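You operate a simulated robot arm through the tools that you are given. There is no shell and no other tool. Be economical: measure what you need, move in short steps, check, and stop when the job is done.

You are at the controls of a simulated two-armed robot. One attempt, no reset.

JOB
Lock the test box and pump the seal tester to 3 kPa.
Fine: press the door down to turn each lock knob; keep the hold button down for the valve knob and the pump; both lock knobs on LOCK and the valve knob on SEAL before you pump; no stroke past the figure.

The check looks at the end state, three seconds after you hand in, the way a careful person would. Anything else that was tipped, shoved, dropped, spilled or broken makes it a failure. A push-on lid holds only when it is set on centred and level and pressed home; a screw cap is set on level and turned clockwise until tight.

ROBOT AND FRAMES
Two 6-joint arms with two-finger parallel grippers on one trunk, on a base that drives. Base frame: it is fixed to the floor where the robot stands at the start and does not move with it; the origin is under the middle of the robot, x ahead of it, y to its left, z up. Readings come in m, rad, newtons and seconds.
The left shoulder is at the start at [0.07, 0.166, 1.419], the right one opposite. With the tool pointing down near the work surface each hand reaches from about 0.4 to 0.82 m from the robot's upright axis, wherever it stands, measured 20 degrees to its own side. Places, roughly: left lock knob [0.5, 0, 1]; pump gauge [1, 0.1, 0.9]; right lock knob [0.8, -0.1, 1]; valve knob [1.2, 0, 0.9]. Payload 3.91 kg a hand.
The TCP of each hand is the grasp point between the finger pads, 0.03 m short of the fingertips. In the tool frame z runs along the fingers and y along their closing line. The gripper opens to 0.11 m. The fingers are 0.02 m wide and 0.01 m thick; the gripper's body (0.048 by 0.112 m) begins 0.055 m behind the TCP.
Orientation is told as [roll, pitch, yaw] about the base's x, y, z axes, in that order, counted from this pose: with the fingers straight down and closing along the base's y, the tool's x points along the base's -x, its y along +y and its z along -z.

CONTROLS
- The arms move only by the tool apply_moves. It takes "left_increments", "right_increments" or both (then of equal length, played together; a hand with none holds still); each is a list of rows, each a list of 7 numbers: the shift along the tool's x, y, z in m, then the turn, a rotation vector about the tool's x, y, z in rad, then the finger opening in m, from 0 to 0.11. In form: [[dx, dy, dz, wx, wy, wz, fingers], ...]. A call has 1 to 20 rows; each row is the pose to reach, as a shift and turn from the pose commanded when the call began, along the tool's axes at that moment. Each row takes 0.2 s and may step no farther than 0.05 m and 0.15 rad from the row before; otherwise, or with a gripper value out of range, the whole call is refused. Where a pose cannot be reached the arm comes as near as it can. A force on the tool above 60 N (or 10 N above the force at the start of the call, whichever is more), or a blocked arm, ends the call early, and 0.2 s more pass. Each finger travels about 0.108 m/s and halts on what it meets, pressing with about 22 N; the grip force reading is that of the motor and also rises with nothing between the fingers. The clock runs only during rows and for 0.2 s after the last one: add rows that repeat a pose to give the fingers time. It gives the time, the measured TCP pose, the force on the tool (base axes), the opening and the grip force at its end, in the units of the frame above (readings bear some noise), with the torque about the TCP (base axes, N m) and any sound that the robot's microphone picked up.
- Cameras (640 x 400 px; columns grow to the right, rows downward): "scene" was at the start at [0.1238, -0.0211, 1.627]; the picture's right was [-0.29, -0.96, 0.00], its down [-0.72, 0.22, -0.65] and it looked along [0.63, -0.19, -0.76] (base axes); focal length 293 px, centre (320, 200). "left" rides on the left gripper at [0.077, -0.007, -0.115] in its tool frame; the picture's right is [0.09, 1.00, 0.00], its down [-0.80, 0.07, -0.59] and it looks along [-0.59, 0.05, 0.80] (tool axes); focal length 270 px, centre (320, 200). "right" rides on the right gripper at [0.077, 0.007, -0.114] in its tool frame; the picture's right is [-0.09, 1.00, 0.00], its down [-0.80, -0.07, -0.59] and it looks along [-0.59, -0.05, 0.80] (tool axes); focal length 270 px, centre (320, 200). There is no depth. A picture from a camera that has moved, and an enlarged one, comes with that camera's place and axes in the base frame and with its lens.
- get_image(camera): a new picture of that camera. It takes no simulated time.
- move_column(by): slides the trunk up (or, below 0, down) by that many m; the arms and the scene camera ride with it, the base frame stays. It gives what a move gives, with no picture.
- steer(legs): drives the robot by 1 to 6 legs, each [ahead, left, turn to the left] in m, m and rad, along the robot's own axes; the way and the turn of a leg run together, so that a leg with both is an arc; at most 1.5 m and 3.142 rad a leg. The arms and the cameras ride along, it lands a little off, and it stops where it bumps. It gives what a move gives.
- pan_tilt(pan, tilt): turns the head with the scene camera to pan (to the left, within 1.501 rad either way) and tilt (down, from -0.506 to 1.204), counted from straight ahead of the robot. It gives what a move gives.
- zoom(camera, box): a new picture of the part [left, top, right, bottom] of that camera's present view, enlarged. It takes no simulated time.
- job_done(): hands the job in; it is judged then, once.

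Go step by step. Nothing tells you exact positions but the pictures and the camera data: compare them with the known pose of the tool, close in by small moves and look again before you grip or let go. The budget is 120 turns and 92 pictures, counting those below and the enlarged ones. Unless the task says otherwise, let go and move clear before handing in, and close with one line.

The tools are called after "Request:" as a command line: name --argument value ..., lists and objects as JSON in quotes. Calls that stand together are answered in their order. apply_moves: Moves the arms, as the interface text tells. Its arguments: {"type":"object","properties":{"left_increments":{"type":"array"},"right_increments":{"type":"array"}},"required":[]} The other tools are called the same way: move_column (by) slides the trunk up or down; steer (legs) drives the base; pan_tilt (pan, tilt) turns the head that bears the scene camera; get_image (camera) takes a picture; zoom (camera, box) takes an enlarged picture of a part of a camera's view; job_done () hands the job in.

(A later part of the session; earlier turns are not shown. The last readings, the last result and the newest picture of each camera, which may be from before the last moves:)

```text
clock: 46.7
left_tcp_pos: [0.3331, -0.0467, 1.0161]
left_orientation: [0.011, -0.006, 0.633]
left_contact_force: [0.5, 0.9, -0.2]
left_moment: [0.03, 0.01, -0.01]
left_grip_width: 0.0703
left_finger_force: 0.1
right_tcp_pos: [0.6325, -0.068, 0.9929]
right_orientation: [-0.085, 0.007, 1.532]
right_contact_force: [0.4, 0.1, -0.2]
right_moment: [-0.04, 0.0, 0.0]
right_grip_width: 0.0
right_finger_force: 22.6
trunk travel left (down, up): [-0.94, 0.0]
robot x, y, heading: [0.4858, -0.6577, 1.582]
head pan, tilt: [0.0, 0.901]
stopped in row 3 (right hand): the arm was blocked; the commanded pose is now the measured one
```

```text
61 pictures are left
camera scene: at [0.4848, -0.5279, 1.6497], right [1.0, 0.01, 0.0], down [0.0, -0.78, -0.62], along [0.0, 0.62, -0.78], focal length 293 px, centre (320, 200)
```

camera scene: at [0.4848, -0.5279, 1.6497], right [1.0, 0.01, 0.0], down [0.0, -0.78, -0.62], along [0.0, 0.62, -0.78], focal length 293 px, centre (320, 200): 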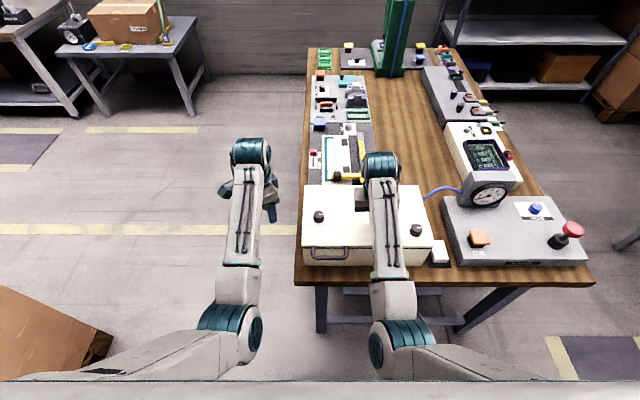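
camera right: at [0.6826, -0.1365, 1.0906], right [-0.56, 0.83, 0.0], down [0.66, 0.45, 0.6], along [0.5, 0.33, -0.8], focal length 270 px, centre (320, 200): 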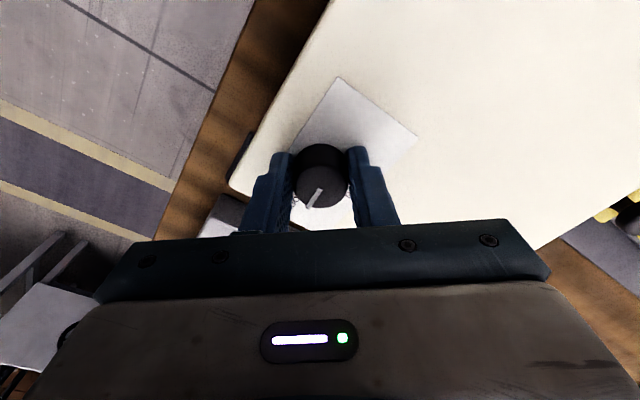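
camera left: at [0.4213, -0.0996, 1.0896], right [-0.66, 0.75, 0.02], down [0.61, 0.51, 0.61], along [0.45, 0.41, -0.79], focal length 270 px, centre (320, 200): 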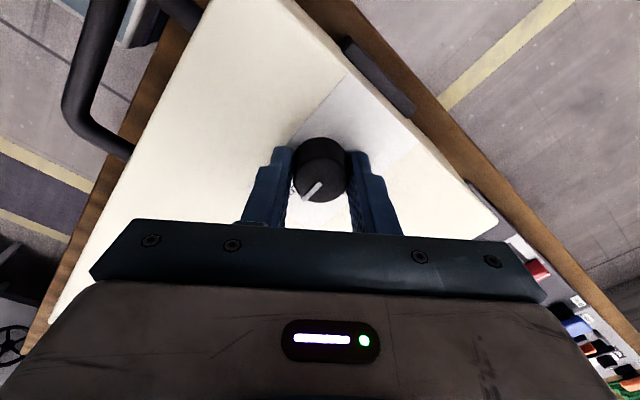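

The block may be a joint limit or the arms nearing each other. I'll move the left hand outward and try again.

Request:
apply_moves --left_increments '[[0.03, 0.02, 0, 0, 0, 0, 0.05], [0.06, 0.04, 0, 0, 0, 0, 0.03], [0.08, 0.06, 0, 0, 0, 0, 0], [0.08, 0.06, 0, 0, 0, 0, 0], [0.08, 0.06, 0, 0, 0, 0, 0], [0.08, 0.06, 0, 0, 0, 0, 0], [0.08, 0.06, 0, 0, 0, 0, 0]]' --right_increments '[[0, 0, 0, 0, 0, 0, 0], [0, 0, 0, 0, 0, 0, 0], [0, 0, 0, -0.04, 0, 0, 0], [0, 0.01, 0, -0.08, 0, 0, 0], [0, 0.025, 0, -0.08, 0, 0, 0], [0, 0.04, 0, -0.08, 0, 0, 0], [0, 0.04, 0, -0.08, 0, 0, 0]]'

```text
clock: 48.5
left_tcp_pos: [0.234, -0.0452, 1.0146]
left_orientation: [0.008, -0.004, 0.63]
left_contact_force: [-0.6, -0.5, 0.0]
left_moment: [0.04, 0.03, -0.03]
left_grip_width: 0.0
left_finger_force: 22.5
right_tcp_pos: [0.6237, -0.0652, 0.9834]
right_orientation: [-0.056, 0.006, 1.511]
right_contact_force: [0.0, -0.3, 0.6]
right_moment: [0.02, -0.01, 0.01]
right_grip_width: 0.0003
right_finger_force: 21.8
trunk travel left (down, up): [-0.94, 0.0]
robot x, y, heading: [0.4905, -0.6563, 1.573]
head pan, tilt: [0.0, 0.901]
stopped in row 7 (right hand): the arm was blocked; the commanded pose is now the measured one
```

The limit is in the joints. The arm naturally leans its tips outward when reaching in, so I'll test whether a deliberate outward tilt lets it reach further inward.

Request:
apply_moves --right_increments '[[0, 0, -0.003, 0.1, 0, 0, 0], [0, 0.01, -0.006, 0.2, 0, 0, 0], [0, 0.025, -0.006, 0.3, 0, 0, 0], [0, 0.04, -0.006, 0.4, 0, 0, 0], [0, 0.06, 0, 0.4, 0, 0, 0], [0, 0.08, 0.005, 0.4, 0, 0, 0], [0, 0.08, 0.005, 0.4, 0, 0, 0]]'

```text
clock: 49.4
left_tcp_pos: [0.2327, -0.0473, 1.0168]
left_orientation: [0.01, -0.008, 0.633]
left_contact_force: [0.3, 0.1, 0.2]
left_moment: [0.02, -0.01, 0.01]
left_grip_width: 0.0001
left_finger_force: 22.2
right_tcp_pos: [0.6913, -0.0586, 0.9773]
right_orientation: [-0.534, -0.009, 1.447]
right_contact_force: [-6.6, -3.8, 11.2]
right_moment: [-0.19, 0.18, -0.06]
right_grip_width: 0.0
right_finger_force: 21.5
right hand out of reach, approached as far as the arm can: row 4
trunk travel left (down, up): [-0.94, 0.0]
robot x, y, heading: [0.4884, -0.6575, 1.579]
head pan, tilt: [0.0, 0.901]
stopped in row 4 (right hand): the arm was blocked; the commanded pose is now the measured one
```

Tilting outward made it worse, so the wrist position is what's limited. Tilting the fingertips inward should help; I'll test that.

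Request:
apply_moves --right_increments '[[0, 0, -0.02, -0.1, 0, 0, 0], [0.0, 0.01, -0.035, -0.22, 0, 0, 0], [0, 0.02, -0.05, -0.34, 0, 0, 0], [0, 0.04, -0.06, -0.46, 0, 0, 0], [0, 0.055, -0.07, -0.58, 0, 0, 0], [0, 0.07, -0.0737, -0.7, 0, 0, 0], [0, 0.085, -0.0737, -0.82, 0, 0, 0], [0, 0.085, -0.0737, -0.93, 0, 0, 0], [0, 0.085, -0.0737, -0.93, 0, 0, 0]]'

Request:
get_image --camera "scene"

```text
clock: 51.4
left_tcp_pos: [0.2338, -0.0457, 1.0158]
left_orientation: [0.009, -0.005, 0.632]
left_contact_force: [0.1, -0.4, -0.2]
left_moment: [-0.02, -0.05, -0.03]
left_grip_width: 0.0001
left_finger_force: 22.1
right_tcp_pos: [0.5815, -0.0448, 0.9943]
right_orientation: [0.401, -0.004, 1.447]
right_contact_force: [-0.5, 0.3, 0.6]
right_moment: [0.01, -0.02, 0.01]
right_grip_width: 0.0002
right_finger_force: 22.0
trunk travel left (down, up): [-0.94, 0.0]
robot x, y, heading: [0.4878, -0.6577, 1.577]
head pan, tilt: [0.0, 0.901]
```

```text
60 pictures are left
camera scene: at [0.4848, -0.5282, 1.6497], right [1.0, 0.01, 0.0], down [0.0, -0.78, -0.62], along [0.0, 0.62, -0.78], focal length 293 px, centre (320, 200)
```

scene: 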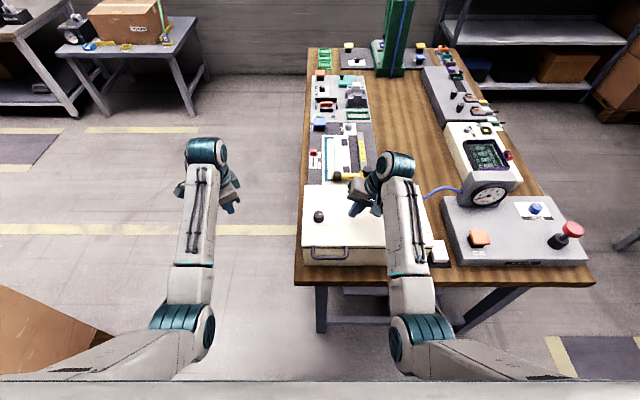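

With the fingertips tilted inward, the hand reaches offset 0.09 easily. So the left hand, tilted, will hold the button at (0.954, -0.076, 0.907), and the right will work the valve at (1.188, 0.047) and the pump at (1.19, -0.08, 0.957). I'll pull both hands back before strafing.

Request:
apply_moves --right_increments '[[0.01, -0.005, -0.02, 0, 0, 0, 0], [0.025, -0.025, -0.04, 0.08, 0, -0.02, 0], [0.045, -0.05, -0.05, 0.16, 0, -0.04, 0], [0.065, -0.075, -0.06, 0.24, 0, -0.06, 0], [0.085, -0.1, -0.0685, 0.32, 0, -0.08, 0], [0.1, -0.1154, -0.0685, 0.4, 0, -0.1, 0], [0.109, -0.1154, -0.0685, 0.4, 0, -0.12, 0], [0.109, -0.1154, -0.0685, 0.4, 0, -0.12, 0]]' --left_increments '[[0.005, -0.02, 0, 0, 0, -0.12, 0], [0.01, -0.04, 0, 0, 0, -0.24, 0], [0.015, -0.06, 0, 0, 0, -0.36, 0], [0.02, -0.08, 0, 0, 0, -0.48, 0], [0.025, -0.1, 0, 0, 0, -0.6, 0], [0.031, -0.126, 0, 0, 0, -0.72, 0], [0.031, -0.126, 0, 0, 0, -0.84, 0], [0.031, -0.126, 0, 0, 0, -0.94, 0]]'

```text
clock: 53.2
left_tcp_pos: [0.2866, -0.1615, 0.9994]
left_orientation: [0.003, -0.016, 1.578]
left_contact_force: [0.2, 0.0, 0.2]
left_moment: [-0.01, -0.03, -0.03]
left_grip_width: 0.0
left_finger_force: 22.0
left hand out of reach, approached as far as the arm can: row 4, 5, 6, 7, 8
right_tcp_pos: [0.699, -0.1667, 0.9991]
right_orientation: [-0.004, -0.033, 1.564]
right_contact_force: [-0.1, 0.3, 0.6]
right_moment: [0.0, 0.04, 0.01]
right_grip_width: 0.0
right_finger_force: 22.1
right hand out of reach, approached as far as the arm can: row 4, 5, 6, 7, 8
trunk travel left (down, up): [-0.94, 0.0]
robot x, y, heading: [0.4812, -0.6553, 1.571]
head pan, tilt: [0.0, 0.901]
```

Both hands are back at y≈-0.165. I'll strafe right to the tester station.

Request:
steer --legs '[[0, -0.535, 0]]'

Request:
get_image --camera "scene"

Request:
get_image --camera "left"

Request:
get_image --camera "right"

```text
clock: 56.4
left_tcp_pos: [0.8269, -0.1585, 0.9982]
left_orientation: [0.001, -0.015, 1.578]
left_contact_force: [-0.8, 0.0, -0.7]
left_moment: [-0.02, 0.02, -0.01]
left_grip_width: 0.0
left_finger_force: 22.2
right_tcp_pos: [1.2408, -0.1604, 1.0]
right_orientation: [-0.005, -0.031, 1.57]
right_contact_force: [0.1, -0.3, 0.3]
right_moment: [-0.04, 0.01, -0.03]
right_grip_width: 0.0
right_finger_force: 21.9
trunk travel left (down, up): [-0.94, 0.0]
robot x, y, heading: [1.0299, -0.6496, 1.582]
head pan, tilt: [0.0, 0.901]
```

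```text
59 pictures are left
camera scene: at [1.0271, -0.524, 1.6497], right [1.0, 0.01, 0.0], down [0.01, -0.78, -0.62], along [-0.01, 0.62, -0.78], focal length 293 px, centre (320, 200)
```

scene: 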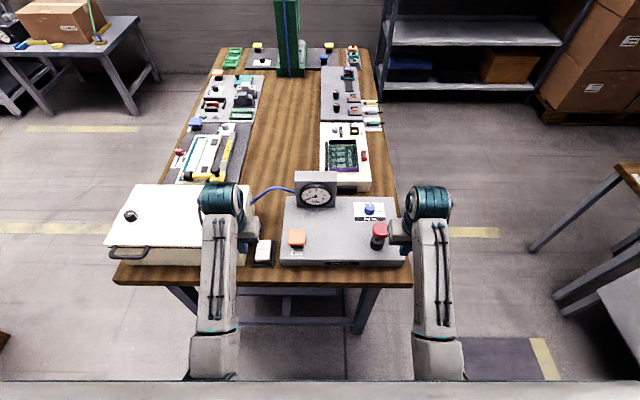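

```text
58 pictures are left
camera left: at [0.8348, -0.2375, 1.1114], right [-1.0, -0.09, 0.0], down [-0.08, 0.79, 0.61], along [-0.06, 0.6, -0.79], focal length 270 px, centre (320, 200)
```

left: 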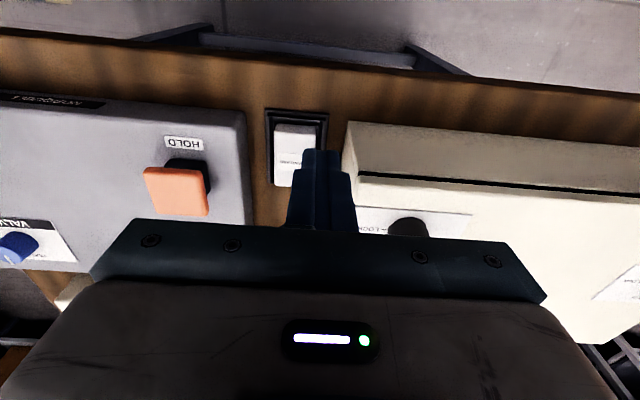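

```text
57 pictures are left
camera right: at [1.2327, -0.2425, 1.1123], right [-1.0, 0.09, 0.0], down [0.07, 0.78, 0.62], along [0.06, 0.62, -0.78], focal length 270 px, centre (320, 200)
```

right: 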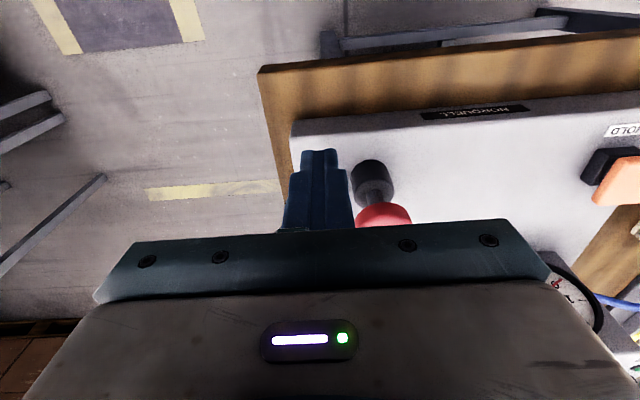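

The tester is in full view. I'll zoom in on it.

Request:
zoom --camera "scene" --box '[270, 165, 414, 275]'

Request:
zoom --camera "scene" --box '[290, 168, 400, 220]'

```text
3.64 times, centred on (342, 220) of scene
camera zoom: at [1.0271, -0.524, 1.6497], right [1.0, 0.01, 0.0], down [0.01, -0.78, -0.62], along [-0.01, 0.62, -0.78], focal length 1066 px, centre (240, 127)
```

zoom: 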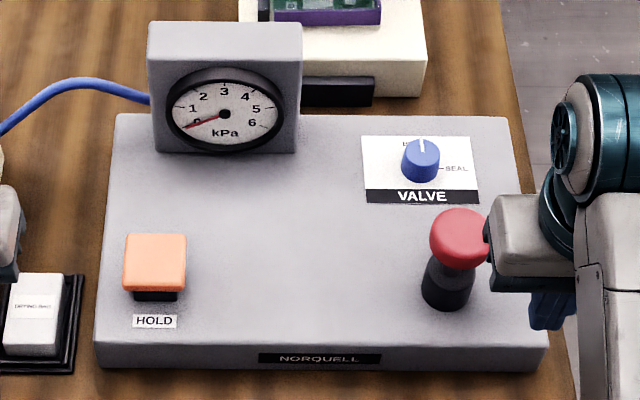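

```text
5.82 times, centred on (345, 194) of scene
camera zoom: at [1.0271, -0.524, 1.6497], right [1.0, 0.01, 0.0], down [0.01, -0.78, -0.62], along [-0.01, 0.62, -0.78], focal length 1706 px, centre (174, 235)
```

zoom: 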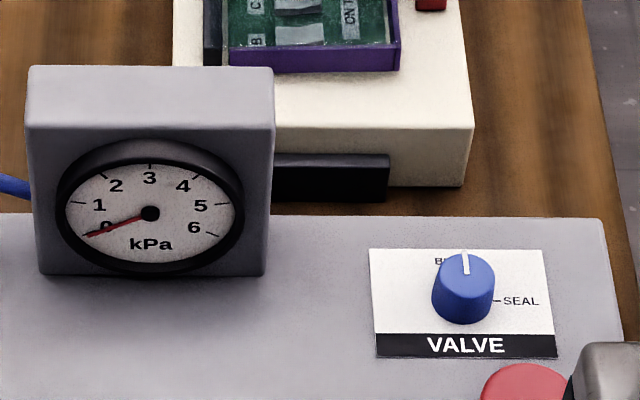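

The gauge is at 0 and the valve points to BLEED (+y), with SEAL 90° clockwise. I'll tilt the left hand inward and bring it over the HOLD button.

Request:
apply_moves --left_increments '[[-0.01, -0.02, 0, 0.08, 0, 0, 0], [-0.02, -0.04, 0, 0.16, 0, 0, 0], [-0.03, -0.06, 0, 0.24, 0, 0, 0], [-0.045, -0.08, 0, 0.32, 0, 0, 0], [-0.06, -0.1, 0.01, 0.4, 0, 0, 0], [-0.075, -0.108, 0.02, 0.5, 0, 0, 0], [-0.083, -0.108, 0.03, 0.6, 0, 0, 0], [-0.083, -0.108, 0.037, 0.6, 0, 0, 0], [-0.083, -0.108, 0.037, 0.6, 0, 0, 0]]'

Request:
get_image --camera "left"

Request:
get_image --camera "scene"

```text
clock: 58.4
left_tcp_pos: [0.9349, -0.0746, 0.9618]
left_orientation: [-0.598, -0.015, 1.577]
left_contact_force: [-0.6, -0.3, -0.5]
left_moment: [-0.01, 0.0, 0.0]
left_grip_width: 0.0001
left_finger_force: 21.4
right_tcp_pos: [1.2413, -0.1603, 0.999]
right_orientation: [-0.004, -0.032, 1.57]
right_contact_force: [0.2, -0.1, -0.1]
right_moment: [-0.02, 0.0, 0.01]
right_grip_width: 0.0
right_finger_force: 22.0
trunk travel left (down, up): [-0.94, 0.0]
robot x, y, heading: [1.0345, -0.6536, 1.581]
head pan, tilt: [0.0, 0.901]
```

```text
54 pictures are left
camera left: at [0.8771, -0.1531, 1.0598], right [-0.82, -0.08, -0.56], down [-0.4, 0.79, 0.46], along [0.41, 0.61, -0.68], focal length 270 px, centre (320, 200)
```

left: 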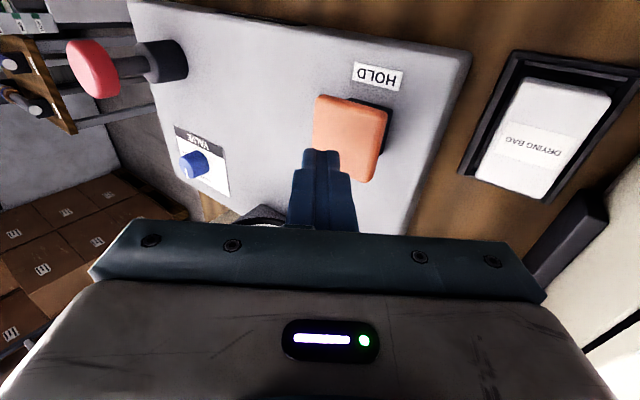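

```text
53 pictures are left
camera scene: at [1.0293, -0.524, 1.6497], right [1.0, 0.01, 0.0], down [0.01, -0.78, -0.62], along [-0.01, 0.62, -0.78], focal length 293 px, centre (320, 200)
```

scene: 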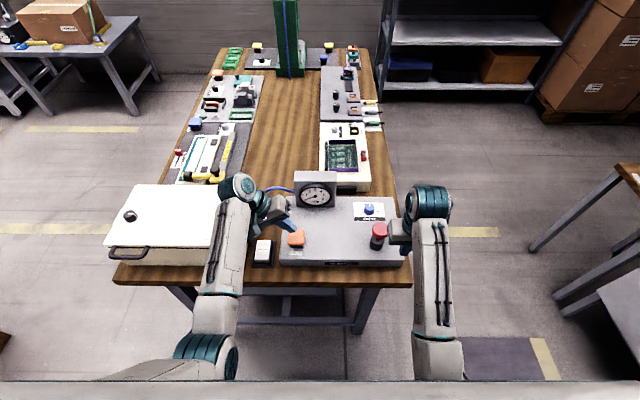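

The fingertip is right above the orange button. I'll lower it straight down until contact.

Request:
apply_moves --left_increments '[[0, 0.0028, 0.0041, 0, 0, 0, 0], [0, 0.0056, 0.0083, 0, 0, 0, 0], [0, 0.0084, 0.0124, 0, 0, 0, 0], [0, 0.0113, 0.0165, 0, 0, 0, 0], [0, 0.0141, 0.0207, 0, 0, 0, 0], [0, 0.0141, 0.0207, 0, 0, 0, 0]]'

Request:
zoom --camera "scene" --box '[270, 165, 414, 275]'

```text
clock: 59.8
left_tcp_pos: [0.9357, -0.0736, 0.9351]
left_orientation: [-0.597, -0.014, 1.578]
left_contact_force: [-0.6, 1.4, 2.0]
left_moment: [0.0, 0.01, 0.03]
left_grip_width: 0.0
left_finger_force: 22.2
right_tcp_pos: [1.241, -0.1607, 0.9995]
right_orientation: [-0.006, -0.032, 1.569]
right_contact_force: [-0.4, -0.4, 0.2]
right_moment: [-0.02, -0.01, 0.03]
right_grip_width: 0.0002
right_finger_force: 21.2
trunk travel left (down, up): [-0.94, 0.0]
robot x, y, heading: [1.0315, -0.6516, 1.582]
head pan, tilt: [0.0, 0.901]
```

```text
3.64 times, centred on (342, 220) of scene
camera zoom: at [1.0288, -0.5241, 1.6497], right [1.0, 0.01, 0.0], down [0.01, -0.78, -0.62], along [-0.01, 0.62, -0.78], focal length 1066 px, centre (240, 127)
```

zoom: 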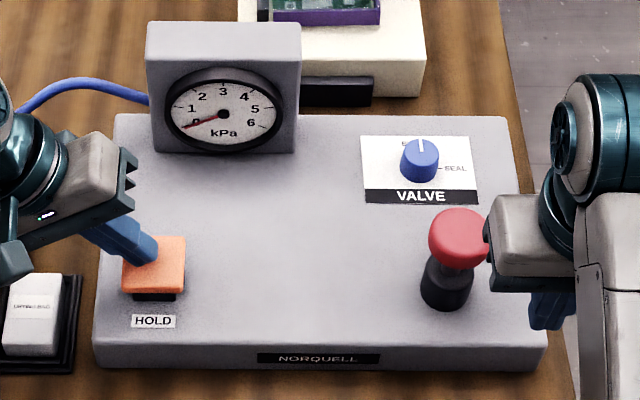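

The fingertip is just in contact, reading about 2 N. I'll push the button down.

Request:
apply_moves --left_increments '[[0, 0.0017, 0.0025, 0, 0, 0, 0], [0, 0.0034, 0.005, 0, 0, 0, 0], [0, 0.005, 0.0074, 0, 0, 0, 0], [0, 0.0056, 0.0083, 0, 0, 0, 0], [0, 0.0056, 0.0083, 0, 0, 0, 0]]'

Request:
zoom --camera "scene" --box '[270, 165, 414, 275]'

```text
clock: 61.0
left_tcp_pos: [0.9361, -0.0746, 0.9294]
left_orientation: [-0.599, -0.019, 1.578]
left_contact_force: [-2.2, -0.2, 12.4]
left_moment: [-0.03, -0.04, 0.01]
left_grip_width: 0.0
left_finger_force: 22.0
right_tcp_pos: [1.2415, -0.163, 1.0006]
right_orientation: [-0.006, -0.035, 1.57]
right_contact_force: [0.1, 0.2, -0.3]
right_moment: [0.01, -0.05, 0.0]
right_grip_width: 0.0
right_finger_force: 22.2
trunk travel left (down, up): [-0.94, 0.0]
robot x, y, heading: [1.033, -0.6514, 1.583]
head pan, tilt: [0.0, 0.901]
```

```text
3.64 times, centred on (342, 220) of scene
camera zoom: at [1.0285, -0.5263, 1.65], right [1.0, 0.01, 0.0], down [0.01, -0.78, -0.62], along [-0.01, 0.62, -0.78], focal length 1066 px, centre (240, 127)
```

zoom: 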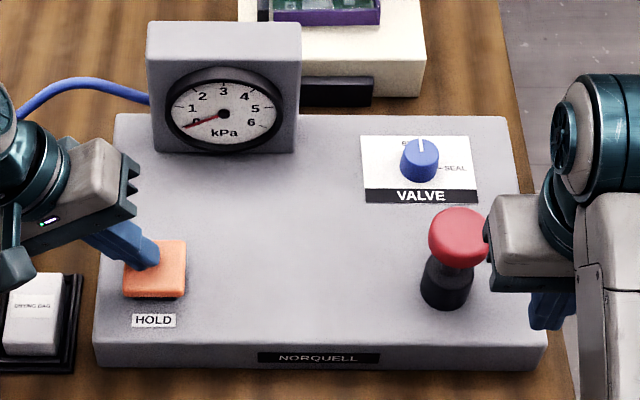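

The button is down. I'll add slight pressure, then take the open right hand around the pump and over the valve knob.

Request:
apply_moves --left_increments '[[0, 0.0011, 0.0017, 0, 0, 0, 0], [0, 0.0022, 0.0033, 0, 0, 0, 0], [0, 0.0022, 0.0033, 0, 0, 0, 0], [0, 0.0022, 0.0033, 0, 0, 0, 0], [0, 0.0022, 0.0033, 0, 0, 0, 0], [0, 0.0022, 0.0033, 0, 0, 0, 0], [0, 0.0022, 0.0033, 0, 0, 0, 0], [0, 0.0022, 0.0033, 0, 0, 0, 0]]' --right_increments '[[-0.02, -0.02, 0, 0, 0, 0, 0], [-0.06, -0.025, 0, 0, 0, 0, 0.02], [-0.1, -0.025, 0, 0, 0, 0, 0.04], [-0.14, -0.025, 0, 0, 0, 0, 0.05], [-0.18, -0.015, 0, 0, 0, 0, 0.05], [-0.205, 0.02, 0, 0, 0, 0, 0.05], [-0.212, 0.056, 0, 0, 0, 0, 0.05], [-0.212, 0.056, 0, 0, 0, 0, 0.05]]'

Request:
get_image --camera "right"

Request:
get_image --camera "scene"

```text
clock: 62.8
left_tcp_pos: [0.9367, -0.0752, 0.9282]
left_orientation: [-0.597, -0.025, 1.578]
left_contact_force: [-1.9, 4.2, 37.4]
left_moment: [0.01, -0.29, 0.02]
left_grip_width: 0.0
left_finger_force: 22.4
right_tcp_pos: [1.1866, 0.0478, 1.0112]
right_orientation: [-0.002, -0.035, 1.569]
right_contact_force: [-0.7, 0.0, 0.0]
right_moment: [-0.02, -0.02, 0.03]
right_grip_width: 0.0503
right_finger_force: 0.1
trunk travel left (down, up): [-0.94, 0.0]
robot x, y, heading: [1.0311, -0.6515, 1.587]
head pan, tilt: [0.0, 0.901]
```

```text
50 pictures are left
camera right: at [1.18, -0.0343, 1.1217], right [-1.0, 0.09, 0.0], down [0.07, 0.78, 0.62], along [0.06, 0.62, -0.78], focal length 270 px, centre (320, 200)
```

right: 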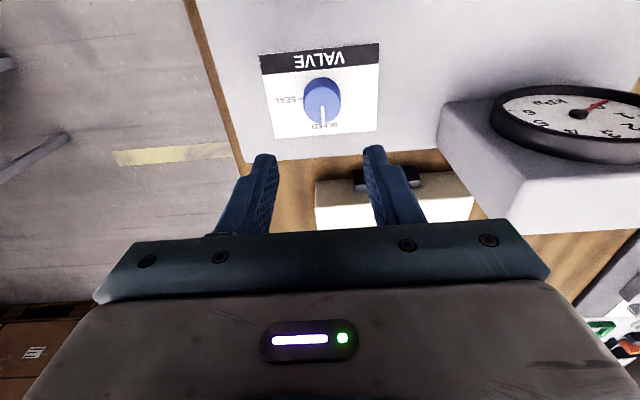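

```text
49 pictures are left
camera scene: at [1.0306, -0.5298, 1.6503], right [1.0, 0.01, 0.0], down [0.01, -0.78, -0.62], along [-0.01, 0.62, -0.78], focal length 293 px, centre (320, 200)
```

scene: 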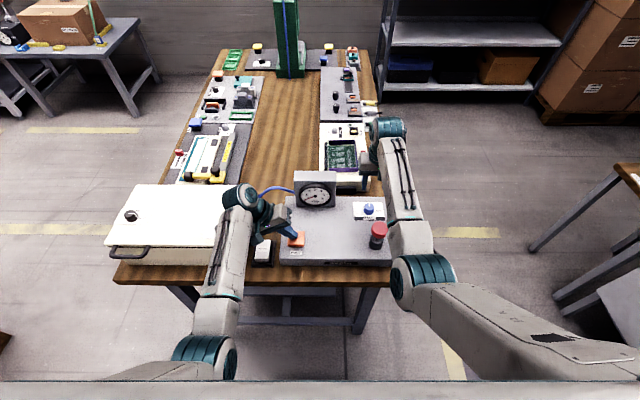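

The valve knob is at about (1.187, 0.051). I'll ease the left press slightly, pre-rotate the right hand and lower to just above the knob.

Request:
apply_moves --left_increments '[[0, -0.001, -0.0015, 0, 0, 0, 0], [0, -0.002, -0.003, 0, 0, 0, 0], [0, -0.002, -0.003, 0, 0, 0, 0], [0, -0.002, -0.003, 0, 0, 0, 0], [0, -0.002, -0.003, 0, 0, 0, 0], [0, -0.002, -0.003, 0, 0, 0, 0], [0, -0.002, -0.003, 0, 0, 0, 0], [0, -0.002, -0.003, 0, 0, 0, 0]]' --right_increments '[[0, 0, 0.01, 0, 0.035, -0.1, 0.05], [0, 0, 0.02, 0, 0.035, -0.2, 0.05], [0, 0, 0.035, 0, 0.035, -0.3, 0.05], [0, 0, 0.05, 0, 0.035, -0.4, 0.05], [0, 0, 0.065, 0, 0.035, -0.5, 0.05], [0, 0, 0.08, 0, 0.035, -0.6, 0.05], [0, 0, 0.085, 0, 0.035, -0.7, 0.05], [0, 0, 0.085, 0, 0.035, -0.7, 0.05]]'

Request:
get_image --camera "right"

```text
clock: 64.6
left_tcp_pos: [0.9352, -0.0763, 0.9294]
left_orientation: [-0.599, -0.016, 1.578]
left_contact_force: [2.0, -1.5, 19.3]
left_moment: [-0.11, -0.26, 0.02]
left_grip_width: 0.0
left_finger_force: 22.3
right_tcp_pos: [1.1863, 0.0511, 0.9229]
right_orientation: [-0.013, 0.009, 2.27]
right_contact_force: [0.4, 1.1, -0.6]
right_moment: [0.04, -0.02, 0.0]
right_grip_width: 0.0501
right_finger_force: 0.1
trunk travel left (down, up): [-0.94, 0.0]
robot x, y, heading: [1.0299, -0.6487, 1.585]
head pan, tilt: [0.0, 0.901]
```

```text
48 pictures are left
camera right: at [1.2298, -0.0132, 1.0388], right [-0.82, -0.57, -0.01], down [-0.47, 0.66, 0.59], along [-0.33, 0.49, -0.81], focal length 270 px, centre (320, 200)
```

right: 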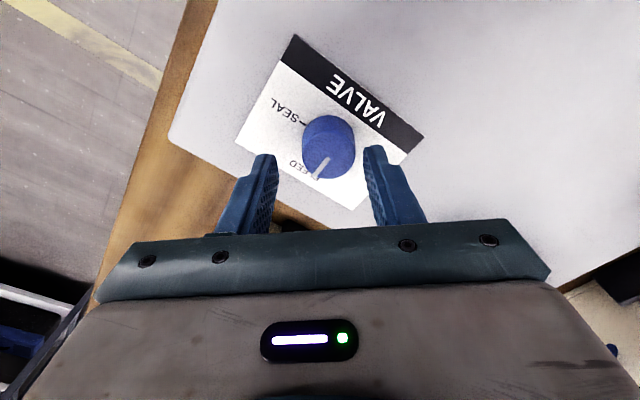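

The knob is nearly centred, about 5 mm toward tool +y. I'll correct that, lower and close.

Request:
apply_moves --right_increments '[[0, 0.005, 0, 0, 0, 0, 0.05], [0, 0.005, 0.01, 0, 0, 0, 0.05], [0, 0.005, 0.018, 0, 0, 0, 0.05], [0, 0.005, 0.026, 0, 0, 0, 0.05], [0, 0.005, 0.026, 0, 0, 0, 0.04], [0, 0.005, 0.026, 0, 0, 0, 0.02], [0, 0.005, 0.026, 0, 0, 0, 0.02]]'

Request:
get_image --camera "right"

Request:
zoom --camera "scene" --box '[270, 165, 414, 275]'

```text
clock: 66.2
left_tcp_pos: [0.9346, -0.0777, 0.9296]
left_orientation: [-0.6, -0.02, 1.578]
left_contact_force: [2.7, -2.6, 6.2]
left_moment: [-0.11, -0.09, 0.0]
left_grip_width: 0.0
left_finger_force: 21.7
right_tcp_pos: [1.1804, 0.0481, 0.9007]
right_orientation: [-0.018, 0.007, 2.267]
right_contact_force: [-8.1, -7.1, 25.2]
right_moment: [-0.38, 0.94, 0.15]
right_grip_width: 0.0374
right_finger_force: 17.8
trunk travel left (down, up): [-0.94, 0.0]
robot x, y, heading: [1.0318, -0.6525, 1.579]
head pan, tilt: [0.0, 0.901]
```

```text
47 pictures are left
camera right: at [1.2235, -0.018, 1.0156], right [-0.82, -0.57, -0.02], down [-0.47, 0.65, 0.59], along [-0.33, 0.49, -0.81], focal length 270 px, centre (320, 200)
```

right: 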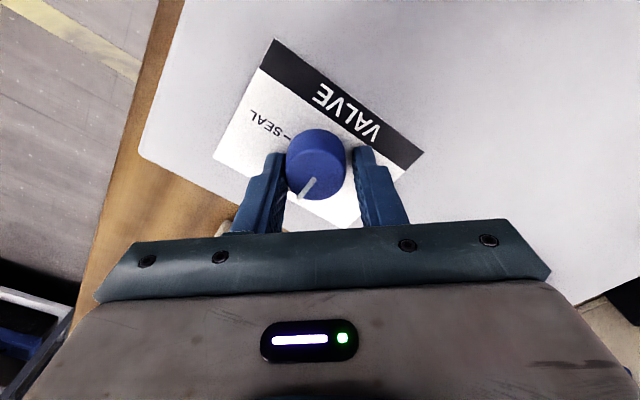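

```text
3.64 times, centred on (342, 220) of scene
camera zoom: at [1.0266, -0.5325, 1.6504], right [1.0, 0.01, 0.0], down [0.01, -0.78, -0.63], along [-0.01, 0.63, -0.78], focal length 1066 px, centre (240, 127)
```

zoom: 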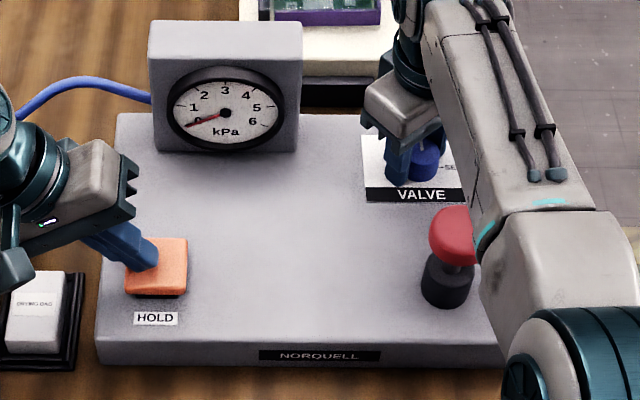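

The fingertips touch the panel, and the left press eased to 6 N. I'll lift the right hand slightly, keep closing and press the button more firmly.

Request:
apply_moves --left_increments '[[0, 0.001, 0.0015, 0, 0, 0, 0], [0, 0.0022, 0.0033, 0, 0, 0, 0], [0, 0.0022, 0.0033, 0, 0, 0, 0], [0, 0.0022, 0.0033, 0, 0, 0, 0]]' --right_increments '[[0.003, 0, -0.003, 0, 0, 0, 0.02], [0.003, 0, -0.005, 0, 0, 0, 0.02], [0.003, 0, -0.005, 0, 0, 0, 0.02], [0.003, 0, -0.005, 0, 0, 0, 0.02]]'

Request:
get_image --camera "right"

```text
clock: 66.7
left_tcp_pos: [0.935, -0.0769, 0.9283]
left_orientation: [-0.602, -0.018, 1.574]
left_contact_force: [-4.3, -8.9, 19.8]
left_moment: [-0.36, -0.1, -0.09]
left_grip_width: 0.0001
left_finger_force: 21.8
right_tcp_pos: [1.1824, 0.0466, 0.8999]
right_orientation: [-0.021, 0.006, 2.27]
right_contact_force: [0.1, 1.1, 0.1]
right_moment: [-0.25, -0.44, 0.03]
right_grip_width: 0.0335
right_finger_force: 45.6
trunk travel left (down, up): [-0.94, 0.0]
robot x, y, heading: [1.029, -0.6528, 1.583]
head pan, tilt: [0.0, 0.901]
stopped in row 2 (left hand): the force on the tool passed its limit at 67 N (the readings are from after the stop); the commanded pose is now the measured one
```

```text
45 pictures are left
camera right: at [1.2257, -0.0183, 1.0157], right [-0.82, -0.57, -0.02], down [-0.47, 0.65, 0.59], along [-0.33, 0.49, -0.81], focal length 270 px, centre (320, 200)
```

right: 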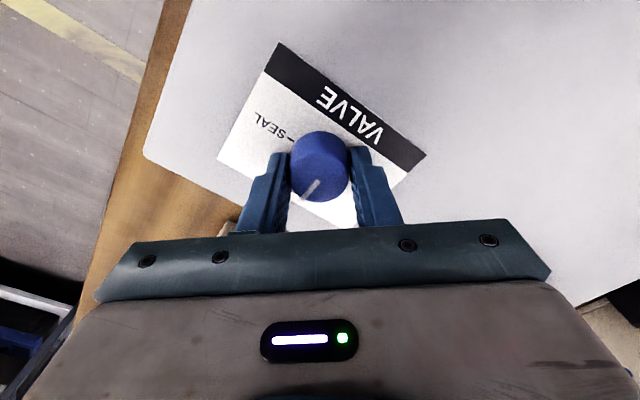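

The valve knob is gripped at 33.5 mm and the button is held at about 20 N. I'll begin turning clockwise.

Request:
apply_moves --right_increments '[[0, 0, 0, 0, 0, 0.1, 0.02], [0, 0, 0, 0, 0, 0.2, 0.02], [0, 0, 0, 0, 0, 0.3, 0.02], [0, 0, 0, 0, 0, 0.4, 0.02]]' --left_increments '[[0, 0.0006, 0.0008, 0, 0, 0, 0], [0, 0.0006, 0.0008, 0, 0, 0, 0], [0, 0.0006, 0.0008, 0, 0, 0, 0], [0, 0.0006, 0.0008, 0, 0, 0, 0]]'

Request:
get_image --camera "right"

```text
clock: 67.7
left_tcp_pos: [0.9336, -0.0755, 0.9278]
left_orientation: [-0.603, -0.018, 1.577]
left_contact_force: [-6.3, -6.2, 39.6]
left_moment: [-0.24, -0.22, -0.05]
left_grip_width: 0.0
left_finger_force: 21.8
right_tcp_pos: [1.1849, 0.0468, 0.9023]
right_orientation: [-0.02, -0.006, 1.869]
right_contact_force: [0.3, 11.5, -5.9]
right_moment: [-0.34, -0.39, 0.0]
right_grip_width: 0.0335
right_finger_force: 44.5
trunk travel left (down, up): [-0.94, 0.0]
robot x, y, heading: [1.0319, -0.6491, 1.591]
head pan, tilt: [0.0, 0.901]
```

```text
44 pictures are left
camera right: at [1.1982, -0.0303, 1.0151], right [-0.98, -0.21, -0.02], down [-0.18, 0.78, 0.6], along [-0.11, 0.59, -0.8], focal length 270 px, centre (320, 200)
```

right: 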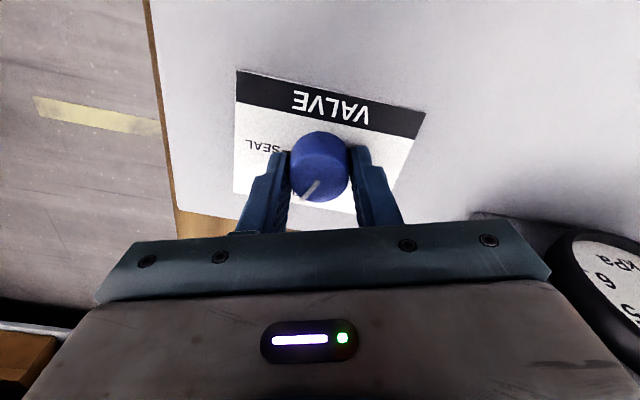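

The knob is following. I'll continue the turn with a slightly lighter press on the button.

Request:
apply_moves --right_increments '[[0, 0, 0, 0, 0, 0.12, 0.02], [0, 0, 0, 0, 0, 0.24, 0.02], [0, 0, 0, 0, 0, 0.36, 0.02], [0, 0, 0, 0, 0, 0.48, 0.02], [0, 0, 0, 0, 0, 0.6, 0.02], [0, 0, 0, 0, 0, 0.72, 0.02], [0, 0, 0, 0, 0, 0.84, 0.02], [0, 0, 0, 0, 0, 0.96, 0.02], [0, 0, 0, 0, 0, 1.08, 0.02], [0, 0, 0, 0, 0, 1.18, 0.02]]' --left_increments '[[0, -0.0006, -0.0008, 0, 0, 0, 0], [0, -0.0006, -0.0008, 0, 0, 0, 0], [0, -0.0006, -0.0008, 0, 0, 0, 0], [0, -0.0006, -0.0008, 0, 0, 0, 0], [0, -0.0006, -0.0008, 0, 0, 0, 0], [0, -0.0006, -0.0008, 0, 0, 0, 0], [0, -0.0006, -0.0008, 0, 0, 0, 0], [0, -0.0006, -0.0008, 0, 0, 0, 0], [0, -0.0006, -0.0008, 0, 0, 0, 0], [0, -0.0006, -0.0008, 0, 0, 0, 0]]'

Request:
get_image --camera "right"

```text
clock: 69.9
left_tcp_pos: [0.9354, -0.0771, 0.9283]
left_orientation: [-0.602, -0.017, 1.573]
left_contact_force: [-4.8, 7.7, 28.0]
left_moment: [0.16, -0.12, 0.04]
left_grip_width: 0.0002
left_finger_force: 22.0
right_tcp_pos: [1.186, 0.0469, 0.8997]
right_orientation: [-0.005, -0.022, 0.689]
right_contact_force: [13.9, -3.3, 11.9]
right_moment: [0.05, -0.45, 0.53]
right_grip_width: 0.0332
right_finger_force: 45.1
trunk travel left (down, up): [-0.94, 0.0]
robot x, y, heading: [1.0294, -0.6537, 1.583]
head pan, tilt: [0.0, 0.901]
```

```text
43 pictures are left
camera right: at [1.1203, 0.0007, 1.0138], right [-0.56, 0.83, 0.0], down [0.65, 0.45, 0.61], along [0.51, 0.34, -0.79], focal length 270 px, centre (320, 200)
```

right: 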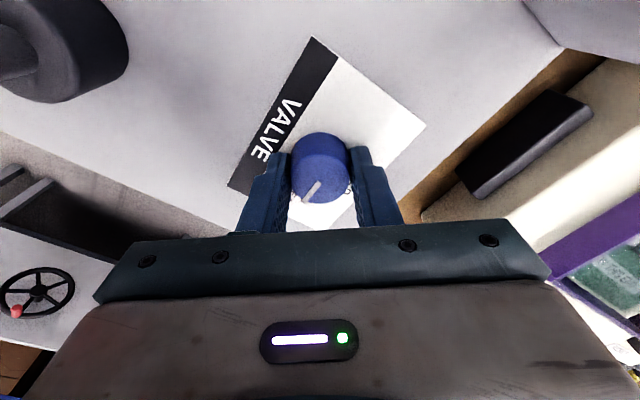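

It has turned about 90°. I'll release and lift the right hand to check while the left keeps holding.

Request:
apply_moves --right_increments '[[0, 0, 0, 0, 0, 0, 0.05], [0, 0, 0, 0, 0, 0, 0.05], [0, 0, -0.02, 0, 0, 0, 0.05], [0, 0, -0.04, 0, 0, 0, 0.05], [0, 0, -0.04, 0, 0, 0, 0.05]]'

Request:
zoom --camera "right" --box '[220, 60, 440, 200]'

```text
clock: 71.1
left_tcp_pos: [0.9355, -0.0774, 0.9283]
left_orientation: [-0.6, -0.016, 1.573]
left_contact_force: [2.1, -0.5, 32.8]
left_moment: [-0.06, -0.35, -0.01]
left_grip_width: 0.0002
left_finger_force: 21.4
right_tcp_pos: [1.1826, 0.0453, 0.9413]
right_orientation: [-0.005, -0.019, 0.689]
right_contact_force: [0.6, 0.5, -0.9]
right_moment: [-0.02, -0.01, 0.0]
right_grip_width: 0.05
right_finger_force: 0.0
trunk travel left (down, up): [-0.94, 0.0]
robot x, y, heading: [1.0313, -0.6494, 1.582]
head pan, tilt: [0.0, 0.901]
```

```text
2.86 times, centred on (330, 130) of right
camera zoom: at [1.1184, -0.0002, 1.0547], right [-0.57, 0.82, 0.0], down [0.65, 0.45, 0.61], along [0.5, 0.34, -0.79], focal length 772 px, centre (291, 400)
```

zoom: 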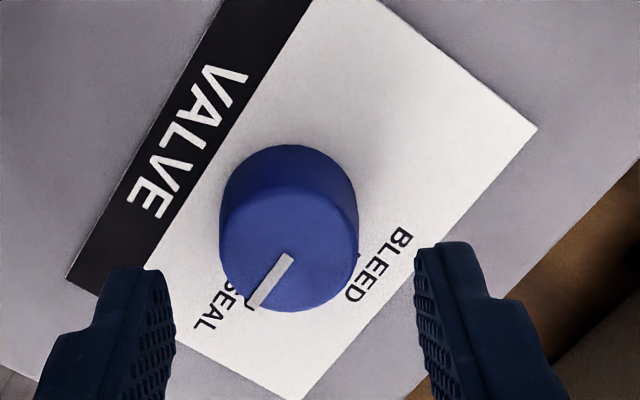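

The valve is on SEAL and the button is still held. I'll raise the right hand, close it and move it above the pump cap.

Request:
apply_moves --right_increments '[[0, 0, -0.025, 0, 0, -0.1, 0.03], [0, 0, -0.05, 0, 0.01, -0.2, 0.0], [0, 0, -0.064, 0, 0.02, -0.32, 0], [0, 0, -0.064, 0, 0.02, -0.46, 0], [0, 0, -0.064, 0, 0.02, -0.6, 0], [0.02, -0.025, -0.064, 0, 0.02, -0.74, 0], [0.04, -0.05, -0.064, 0, 0.02, -0.88, 0], [0.06, -0.075, -0.064, 0, 0.02, -0.88, 0], [0.0744, -0.098, -0.064, 0, 0.02, -0.88, 0], [0.0744, -0.098, -0.064, 0, 0.02, -0.88, 0]]'

Request:
get_image --camera "right"

Request:
zoom --camera "scene" --box '[270, 165, 414, 275]'

```text
clock: 73.3
left_tcp_pos: [0.9356, -0.0772, 0.9281]
left_orientation: [-0.6, -0.015, 1.574]
left_contact_force: [1.3, 0.8, 32.3]
left_moment: [-0.05, -0.33, 0.0]
left_grip_width: 0.0
left_finger_force: 21.9
right_tcp_pos: [1.1867, -0.0786, 1.0035]
right_orientation: [-0.008, 0.008, 1.571]
right_contact_force: [0.1, -0.2, 0.3]
right_moment: [0.03, 0.03, -0.03]
right_grip_width: 0.0001
right_finger_force: 22.6
trunk travel left (down, up): [-0.94, 0.0]
robot x, y, heading: [1.0314, -0.6497, 1.583]
head pan, tilt: [0.0, 0.901]
```

```text
41 pictures are left
camera right: at [1.1795, -0.1552, 1.1188], right [-1.0, 0.09, -0.01], down [0.07, 0.81, 0.59], along [0.06, 0.59, -0.81], focal length 270 px, centre (320, 200)
```

right: 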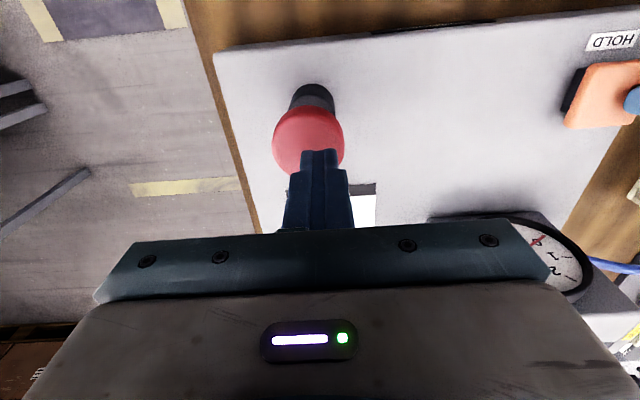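

```text
3.64 times, centred on (342, 220) of scene
camera zoom: at [1.0294, -0.5298, 1.6503], right [1.0, 0.01, 0.0], down [0.01, -0.78, -0.62], along [-0.01, 0.62, -0.78], focal length 1066 px, centre (240, 127)
```

zoom: 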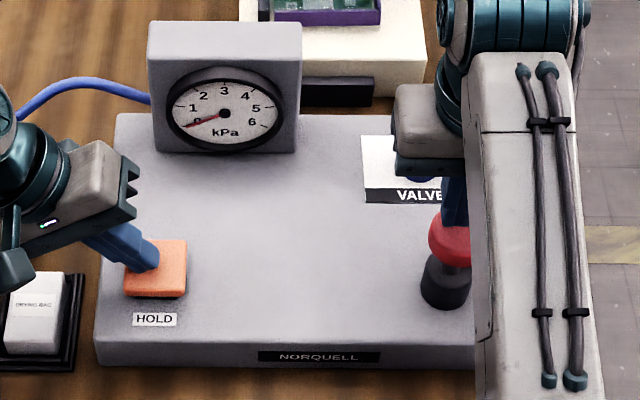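

The cap is centred near (1.195, -0.083). I'll adjust and push down gently, partway first, while watching the gauge.

Request:
apply_moves --right_increments '[[0.004, -0.008, 0.005, 0, 0, 0, 0], [0.004, -0.008, 0.01, 0, 0, 0, 0], [0.004, -0.008, 0.015, 0, 0, 0, 0], [0.004, -0.008, 0.02, 0, 0, 0, 0], [0.004, -0.008, 0.025, 0, 0, 0, 0], [0.004, -0.008, 0.025, 0, 0, 0, 0]]'

Request:
zoom --camera "scene" --box '[270, 165, 414, 275]'

```text
clock: 74.7
left_tcp_pos: [0.9361, -0.0779, 0.9281]
left_orientation: [-0.603, -0.017, 1.574]
left_contact_force: [0.0, 0.3, 32.3]
left_moment: [-0.08, -0.35, -0.01]
left_grip_width: 0.0
left_finger_force: 22.3
right_tcp_pos: [1.1952, -0.0819, 0.9791]
right_orientation: [-0.01, 0.007, 1.57]
right_contact_force: [-1.4, 2.6, 4.5]
right_moment: [0.12, 0.03, -0.02]
right_grip_width: 0.0
right_finger_force: 22.2
trunk travel left (down, up): [-0.94, 0.0]
robot x, y, heading: [1.0312, -0.6488, 1.585]
head pan, tilt: [0.0, 0.901]
```

```text
3.64 times, centred on (342, 220) of scene
camera zoom: at [1.029, -0.5298, 1.6503], right [1.0, 0.01, 0.0], down [0.01, -0.78, -0.62], along [-0.01, 0.62, -0.78], focal length 1066 px, centre (240, 127)
```

zoom: 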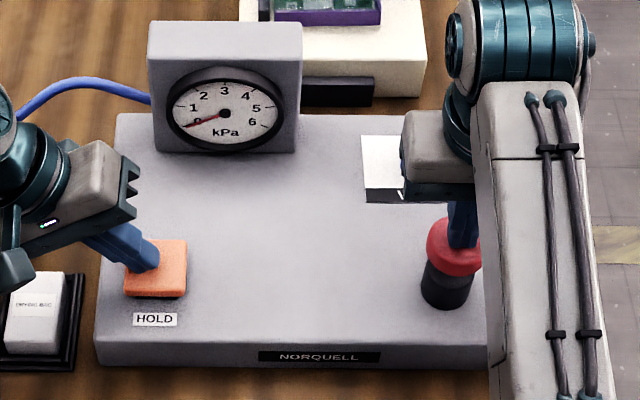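

The cap is moving down at about 4.5 N. I'll continue this stroke to the bottom.

Request:
apply_moves --right_increments '[[0, 0, 0.005, 0, 0, 0, 0], [0, 0, 0.01, 0, 0, 0, 0], [0, 0, 0.014, 0, 0, 0, 0], [0, 0, 0.018, 0, 0, 0, 0], [0, 0, 0.018, 0, 0, 0, 0]]'

Request:
zoom --camera "scene" --box '[270, 165, 414, 275]'

```text
clock: 75.9
left_tcp_pos: [0.934, -0.0777, 0.9283]
left_orientation: [-0.604, -0.016, 1.574]
left_contact_force: [0.9, -0.6, 33.2]
left_moment: [-0.05, -0.31, -0.01]
left_grip_width: 0.0
left_finger_force: 22.3
right_tcp_pos: [1.1958, -0.0819, 0.96]
right_orientation: [-0.008, 0.007, 1.568]
right_contact_force: [-1.1, 4.7, 7.2]
right_moment: [0.23, 0.06, 0.01]
right_grip_width: 0.0
right_finger_force: 22.3
trunk travel left (down, up): [-0.94, 0.0]
robot x, y, heading: [1.0303, -0.6515, 1.582]
head pan, tilt: [0.0, 0.901]
```

```text
3.64 times, centred on (342, 220) of scene
camera zoom: at [1.0288, -0.53, 1.6503], right [1.0, 0.01, 0.0], down [0.01, -0.78, -0.62], along [-0.01, 0.62, -0.78], focal length 1066 px, centre (240, 127)
```

zoom: 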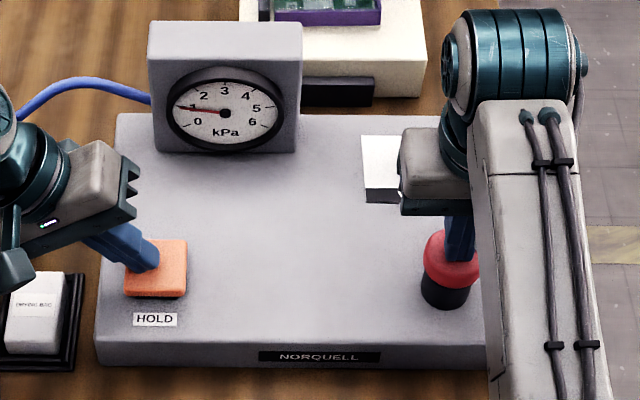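

The gauge has jumped to about 1 kPa. I'll let the pump return fully and check the reading.

Request:
apply_moves --right_increments '[[0, 0, -0.01, 0, 0, 0, 0], [0, 0, -0.02, 0, 0, 0, 0], [0, 0, -0.03, 0, 0, 0, 0], [0, 0, -0.038, 0, 0, 0, 0], [0, 0, -0.038, 0, 0, 0, 0], [0, 0, -0.038, 0, 0, 0, 0]]'

Request:
zoom --camera "scene" --box '[270, 165, 414, 275]'

```text
clock: 77.3
left_tcp_pos: [0.9356, -0.078, 0.9282]
left_orientation: [-0.602, -0.016, 1.575]
left_contact_force: [0.1, 0.3, 33.5]
left_moment: [-0.09, -0.28, -0.01]
left_grip_width: 0.0
left_finger_force: 21.7
right_tcp_pos: [1.1948, -0.0832, 0.9988]
right_orientation: [-0.008, 0.008, 1.57]
right_contact_force: [0.6, -0.2, -0.2]
right_moment: [0.0, 0.01, 0.02]
right_grip_width: 0.0
right_finger_force: 22.3
trunk travel left (down, up): [-0.94, 0.0]
robot x, y, heading: [1.0323, -0.6534, 1.584]
head pan, tilt: [0.0, 0.901]
```

```text
3.64 times, centred on (342, 220) of scene
camera zoom: at [1.029, -0.5299, 1.6502], right [1.0, 0.01, 0.0], down [0.01, -0.78, -0.62], along [-0.01, 0.62, -0.78], focal length 1066 px, centre (240, 127)
```

zoom: 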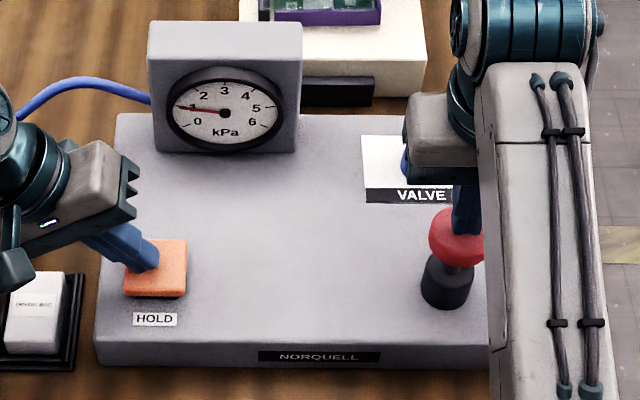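

It holds at 1 kPa with the pump returned. I'll make the second identical stroke.

Request:
apply_moves --right_increments '[[0, 0, 0.008, 0, 0, 0, 0], [0, 0, 0.016, 0, 0, 0, 0], [0, 0, 0.024, 0, 0, 0, 0], [0, 0, 0.032, 0, 0, 0, 0], [0, 0, 0.039, 0, 0, 0, 0], [0, 0, 0.039, 0, 0, 0, 0], [0, 0, 0.03, 0, 0, 0, 0], [0, 0, 0.02, 0, 0, 0, 0], [0, 0, 0.01, 0, 0, 0, 0], [0, 0, 0, 0, 0, 0, 0], [0, 0, 0, 0, 0, 0, 0]]'

Request:
zoom --camera "scene" --box '[270, 165, 414, 275]'

```text
clock: 79.7
left_tcp_pos: [0.9353, -0.078, 0.928]
left_orientation: [-0.6, -0.016, 1.574]
left_contact_force: [-0.9, -0.4, 34.0]
left_moment: [-0.08, -0.26, -0.02]
left_grip_width: 0.0
left_finger_force: 22.1
right_tcp_pos: [1.1956, -0.082, 0.9987]
right_orientation: [-0.008, 0.008, 1.569]
right_contact_force: [-0.3, 0.7, 0.5]
right_moment: [0.02, -0.03, 0.01]
right_grip_width: 0.0002
right_finger_force: 21.9
trunk travel left (down, up): [-0.94, 0.0]
robot x, y, heading: [1.0313, -0.6545, 1.584]
head pan, tilt: [0.0, 0.901]
```

```text
3.64 times, centred on (342, 220) of scene
camera zoom: at [1.0291, -0.5299, 1.6502], right [1.0, 0.01, 0.0], down [0.01, -0.78, -0.62], along [-0.01, 0.62, -0.78], focal length 1066 px, centre (240, 127)
```

zoom: 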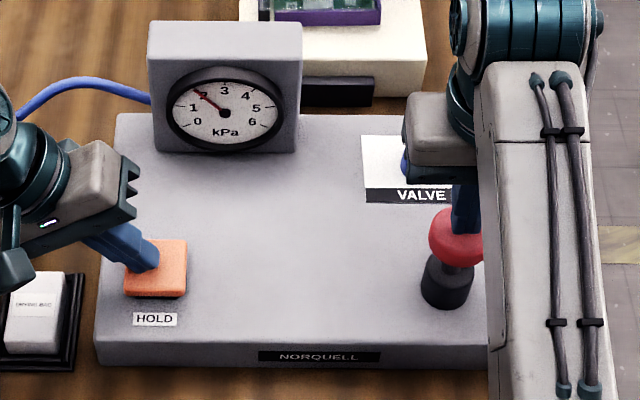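

The gauge reads 2 kPa. One more identical stroke should bring it to 3.

Request:
apply_moves --right_increments '[[0, 0, 0.008, 0, 0, 0, 0], [0, 0, 0.016, 0, 0, 0, 0], [0, 0, 0.024, 0, 0, 0, 0], [0, 0, 0.032, 0, 0, 0, 0], [0, 0, 0.039, 0, 0, 0, 0], [0, 0, 0.039, 0, 0, 0, 0], [0, 0, 0.03, 0, 0, 0, 0], [0, 0, 0.02, 0, 0, 0, 0], [0, 0, 0.01, 0, 0, 0, 0], [0, 0, 0, 0, 0, 0, 0], [0, 0, 0, 0, 0, 0, 0]]'

Request:
zoom --camera "scene" --box '[270, 165, 414, 275]'

```text
clock: 82.1
left_tcp_pos: [0.9346, -0.0775, 0.9287]
left_orientation: [-0.599, -0.016, 1.575]
left_contact_force: [-0.5, -0.6, 33.3]
left_moment: [-0.08, -0.3, -0.02]
left_grip_width: 0.0
left_finger_force: 22.3
right_tcp_pos: [1.1968, -0.0817, 0.9988]
right_orientation: [-0.008, 0.009, 1.57]
right_contact_force: [-0.4, 0.2, 0.0]
right_moment: [0.03, -0.01, -0.01]
right_grip_width: 0.0002
right_finger_force: 22.1
trunk travel left (down, up): [-0.94, 0.0]
robot x, y, heading: [1.0296, -0.6501, 1.582]
head pan, tilt: [0.0, 0.901]
```

```text
3.64 times, centred on (342, 220) of scene
camera zoom: at [1.0291, -0.5299, 1.6502], right [1.0, 0.01, 0.0], down [0.01, -0.78, -0.62], along [-0.01, 0.62, -0.78], focal length 1066 px, centre (240, 127)
```

zoom: 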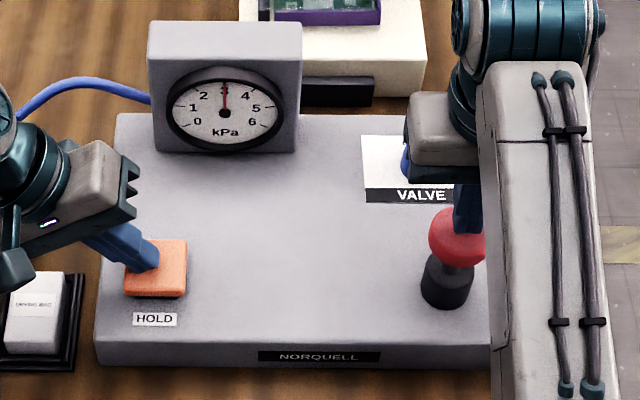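

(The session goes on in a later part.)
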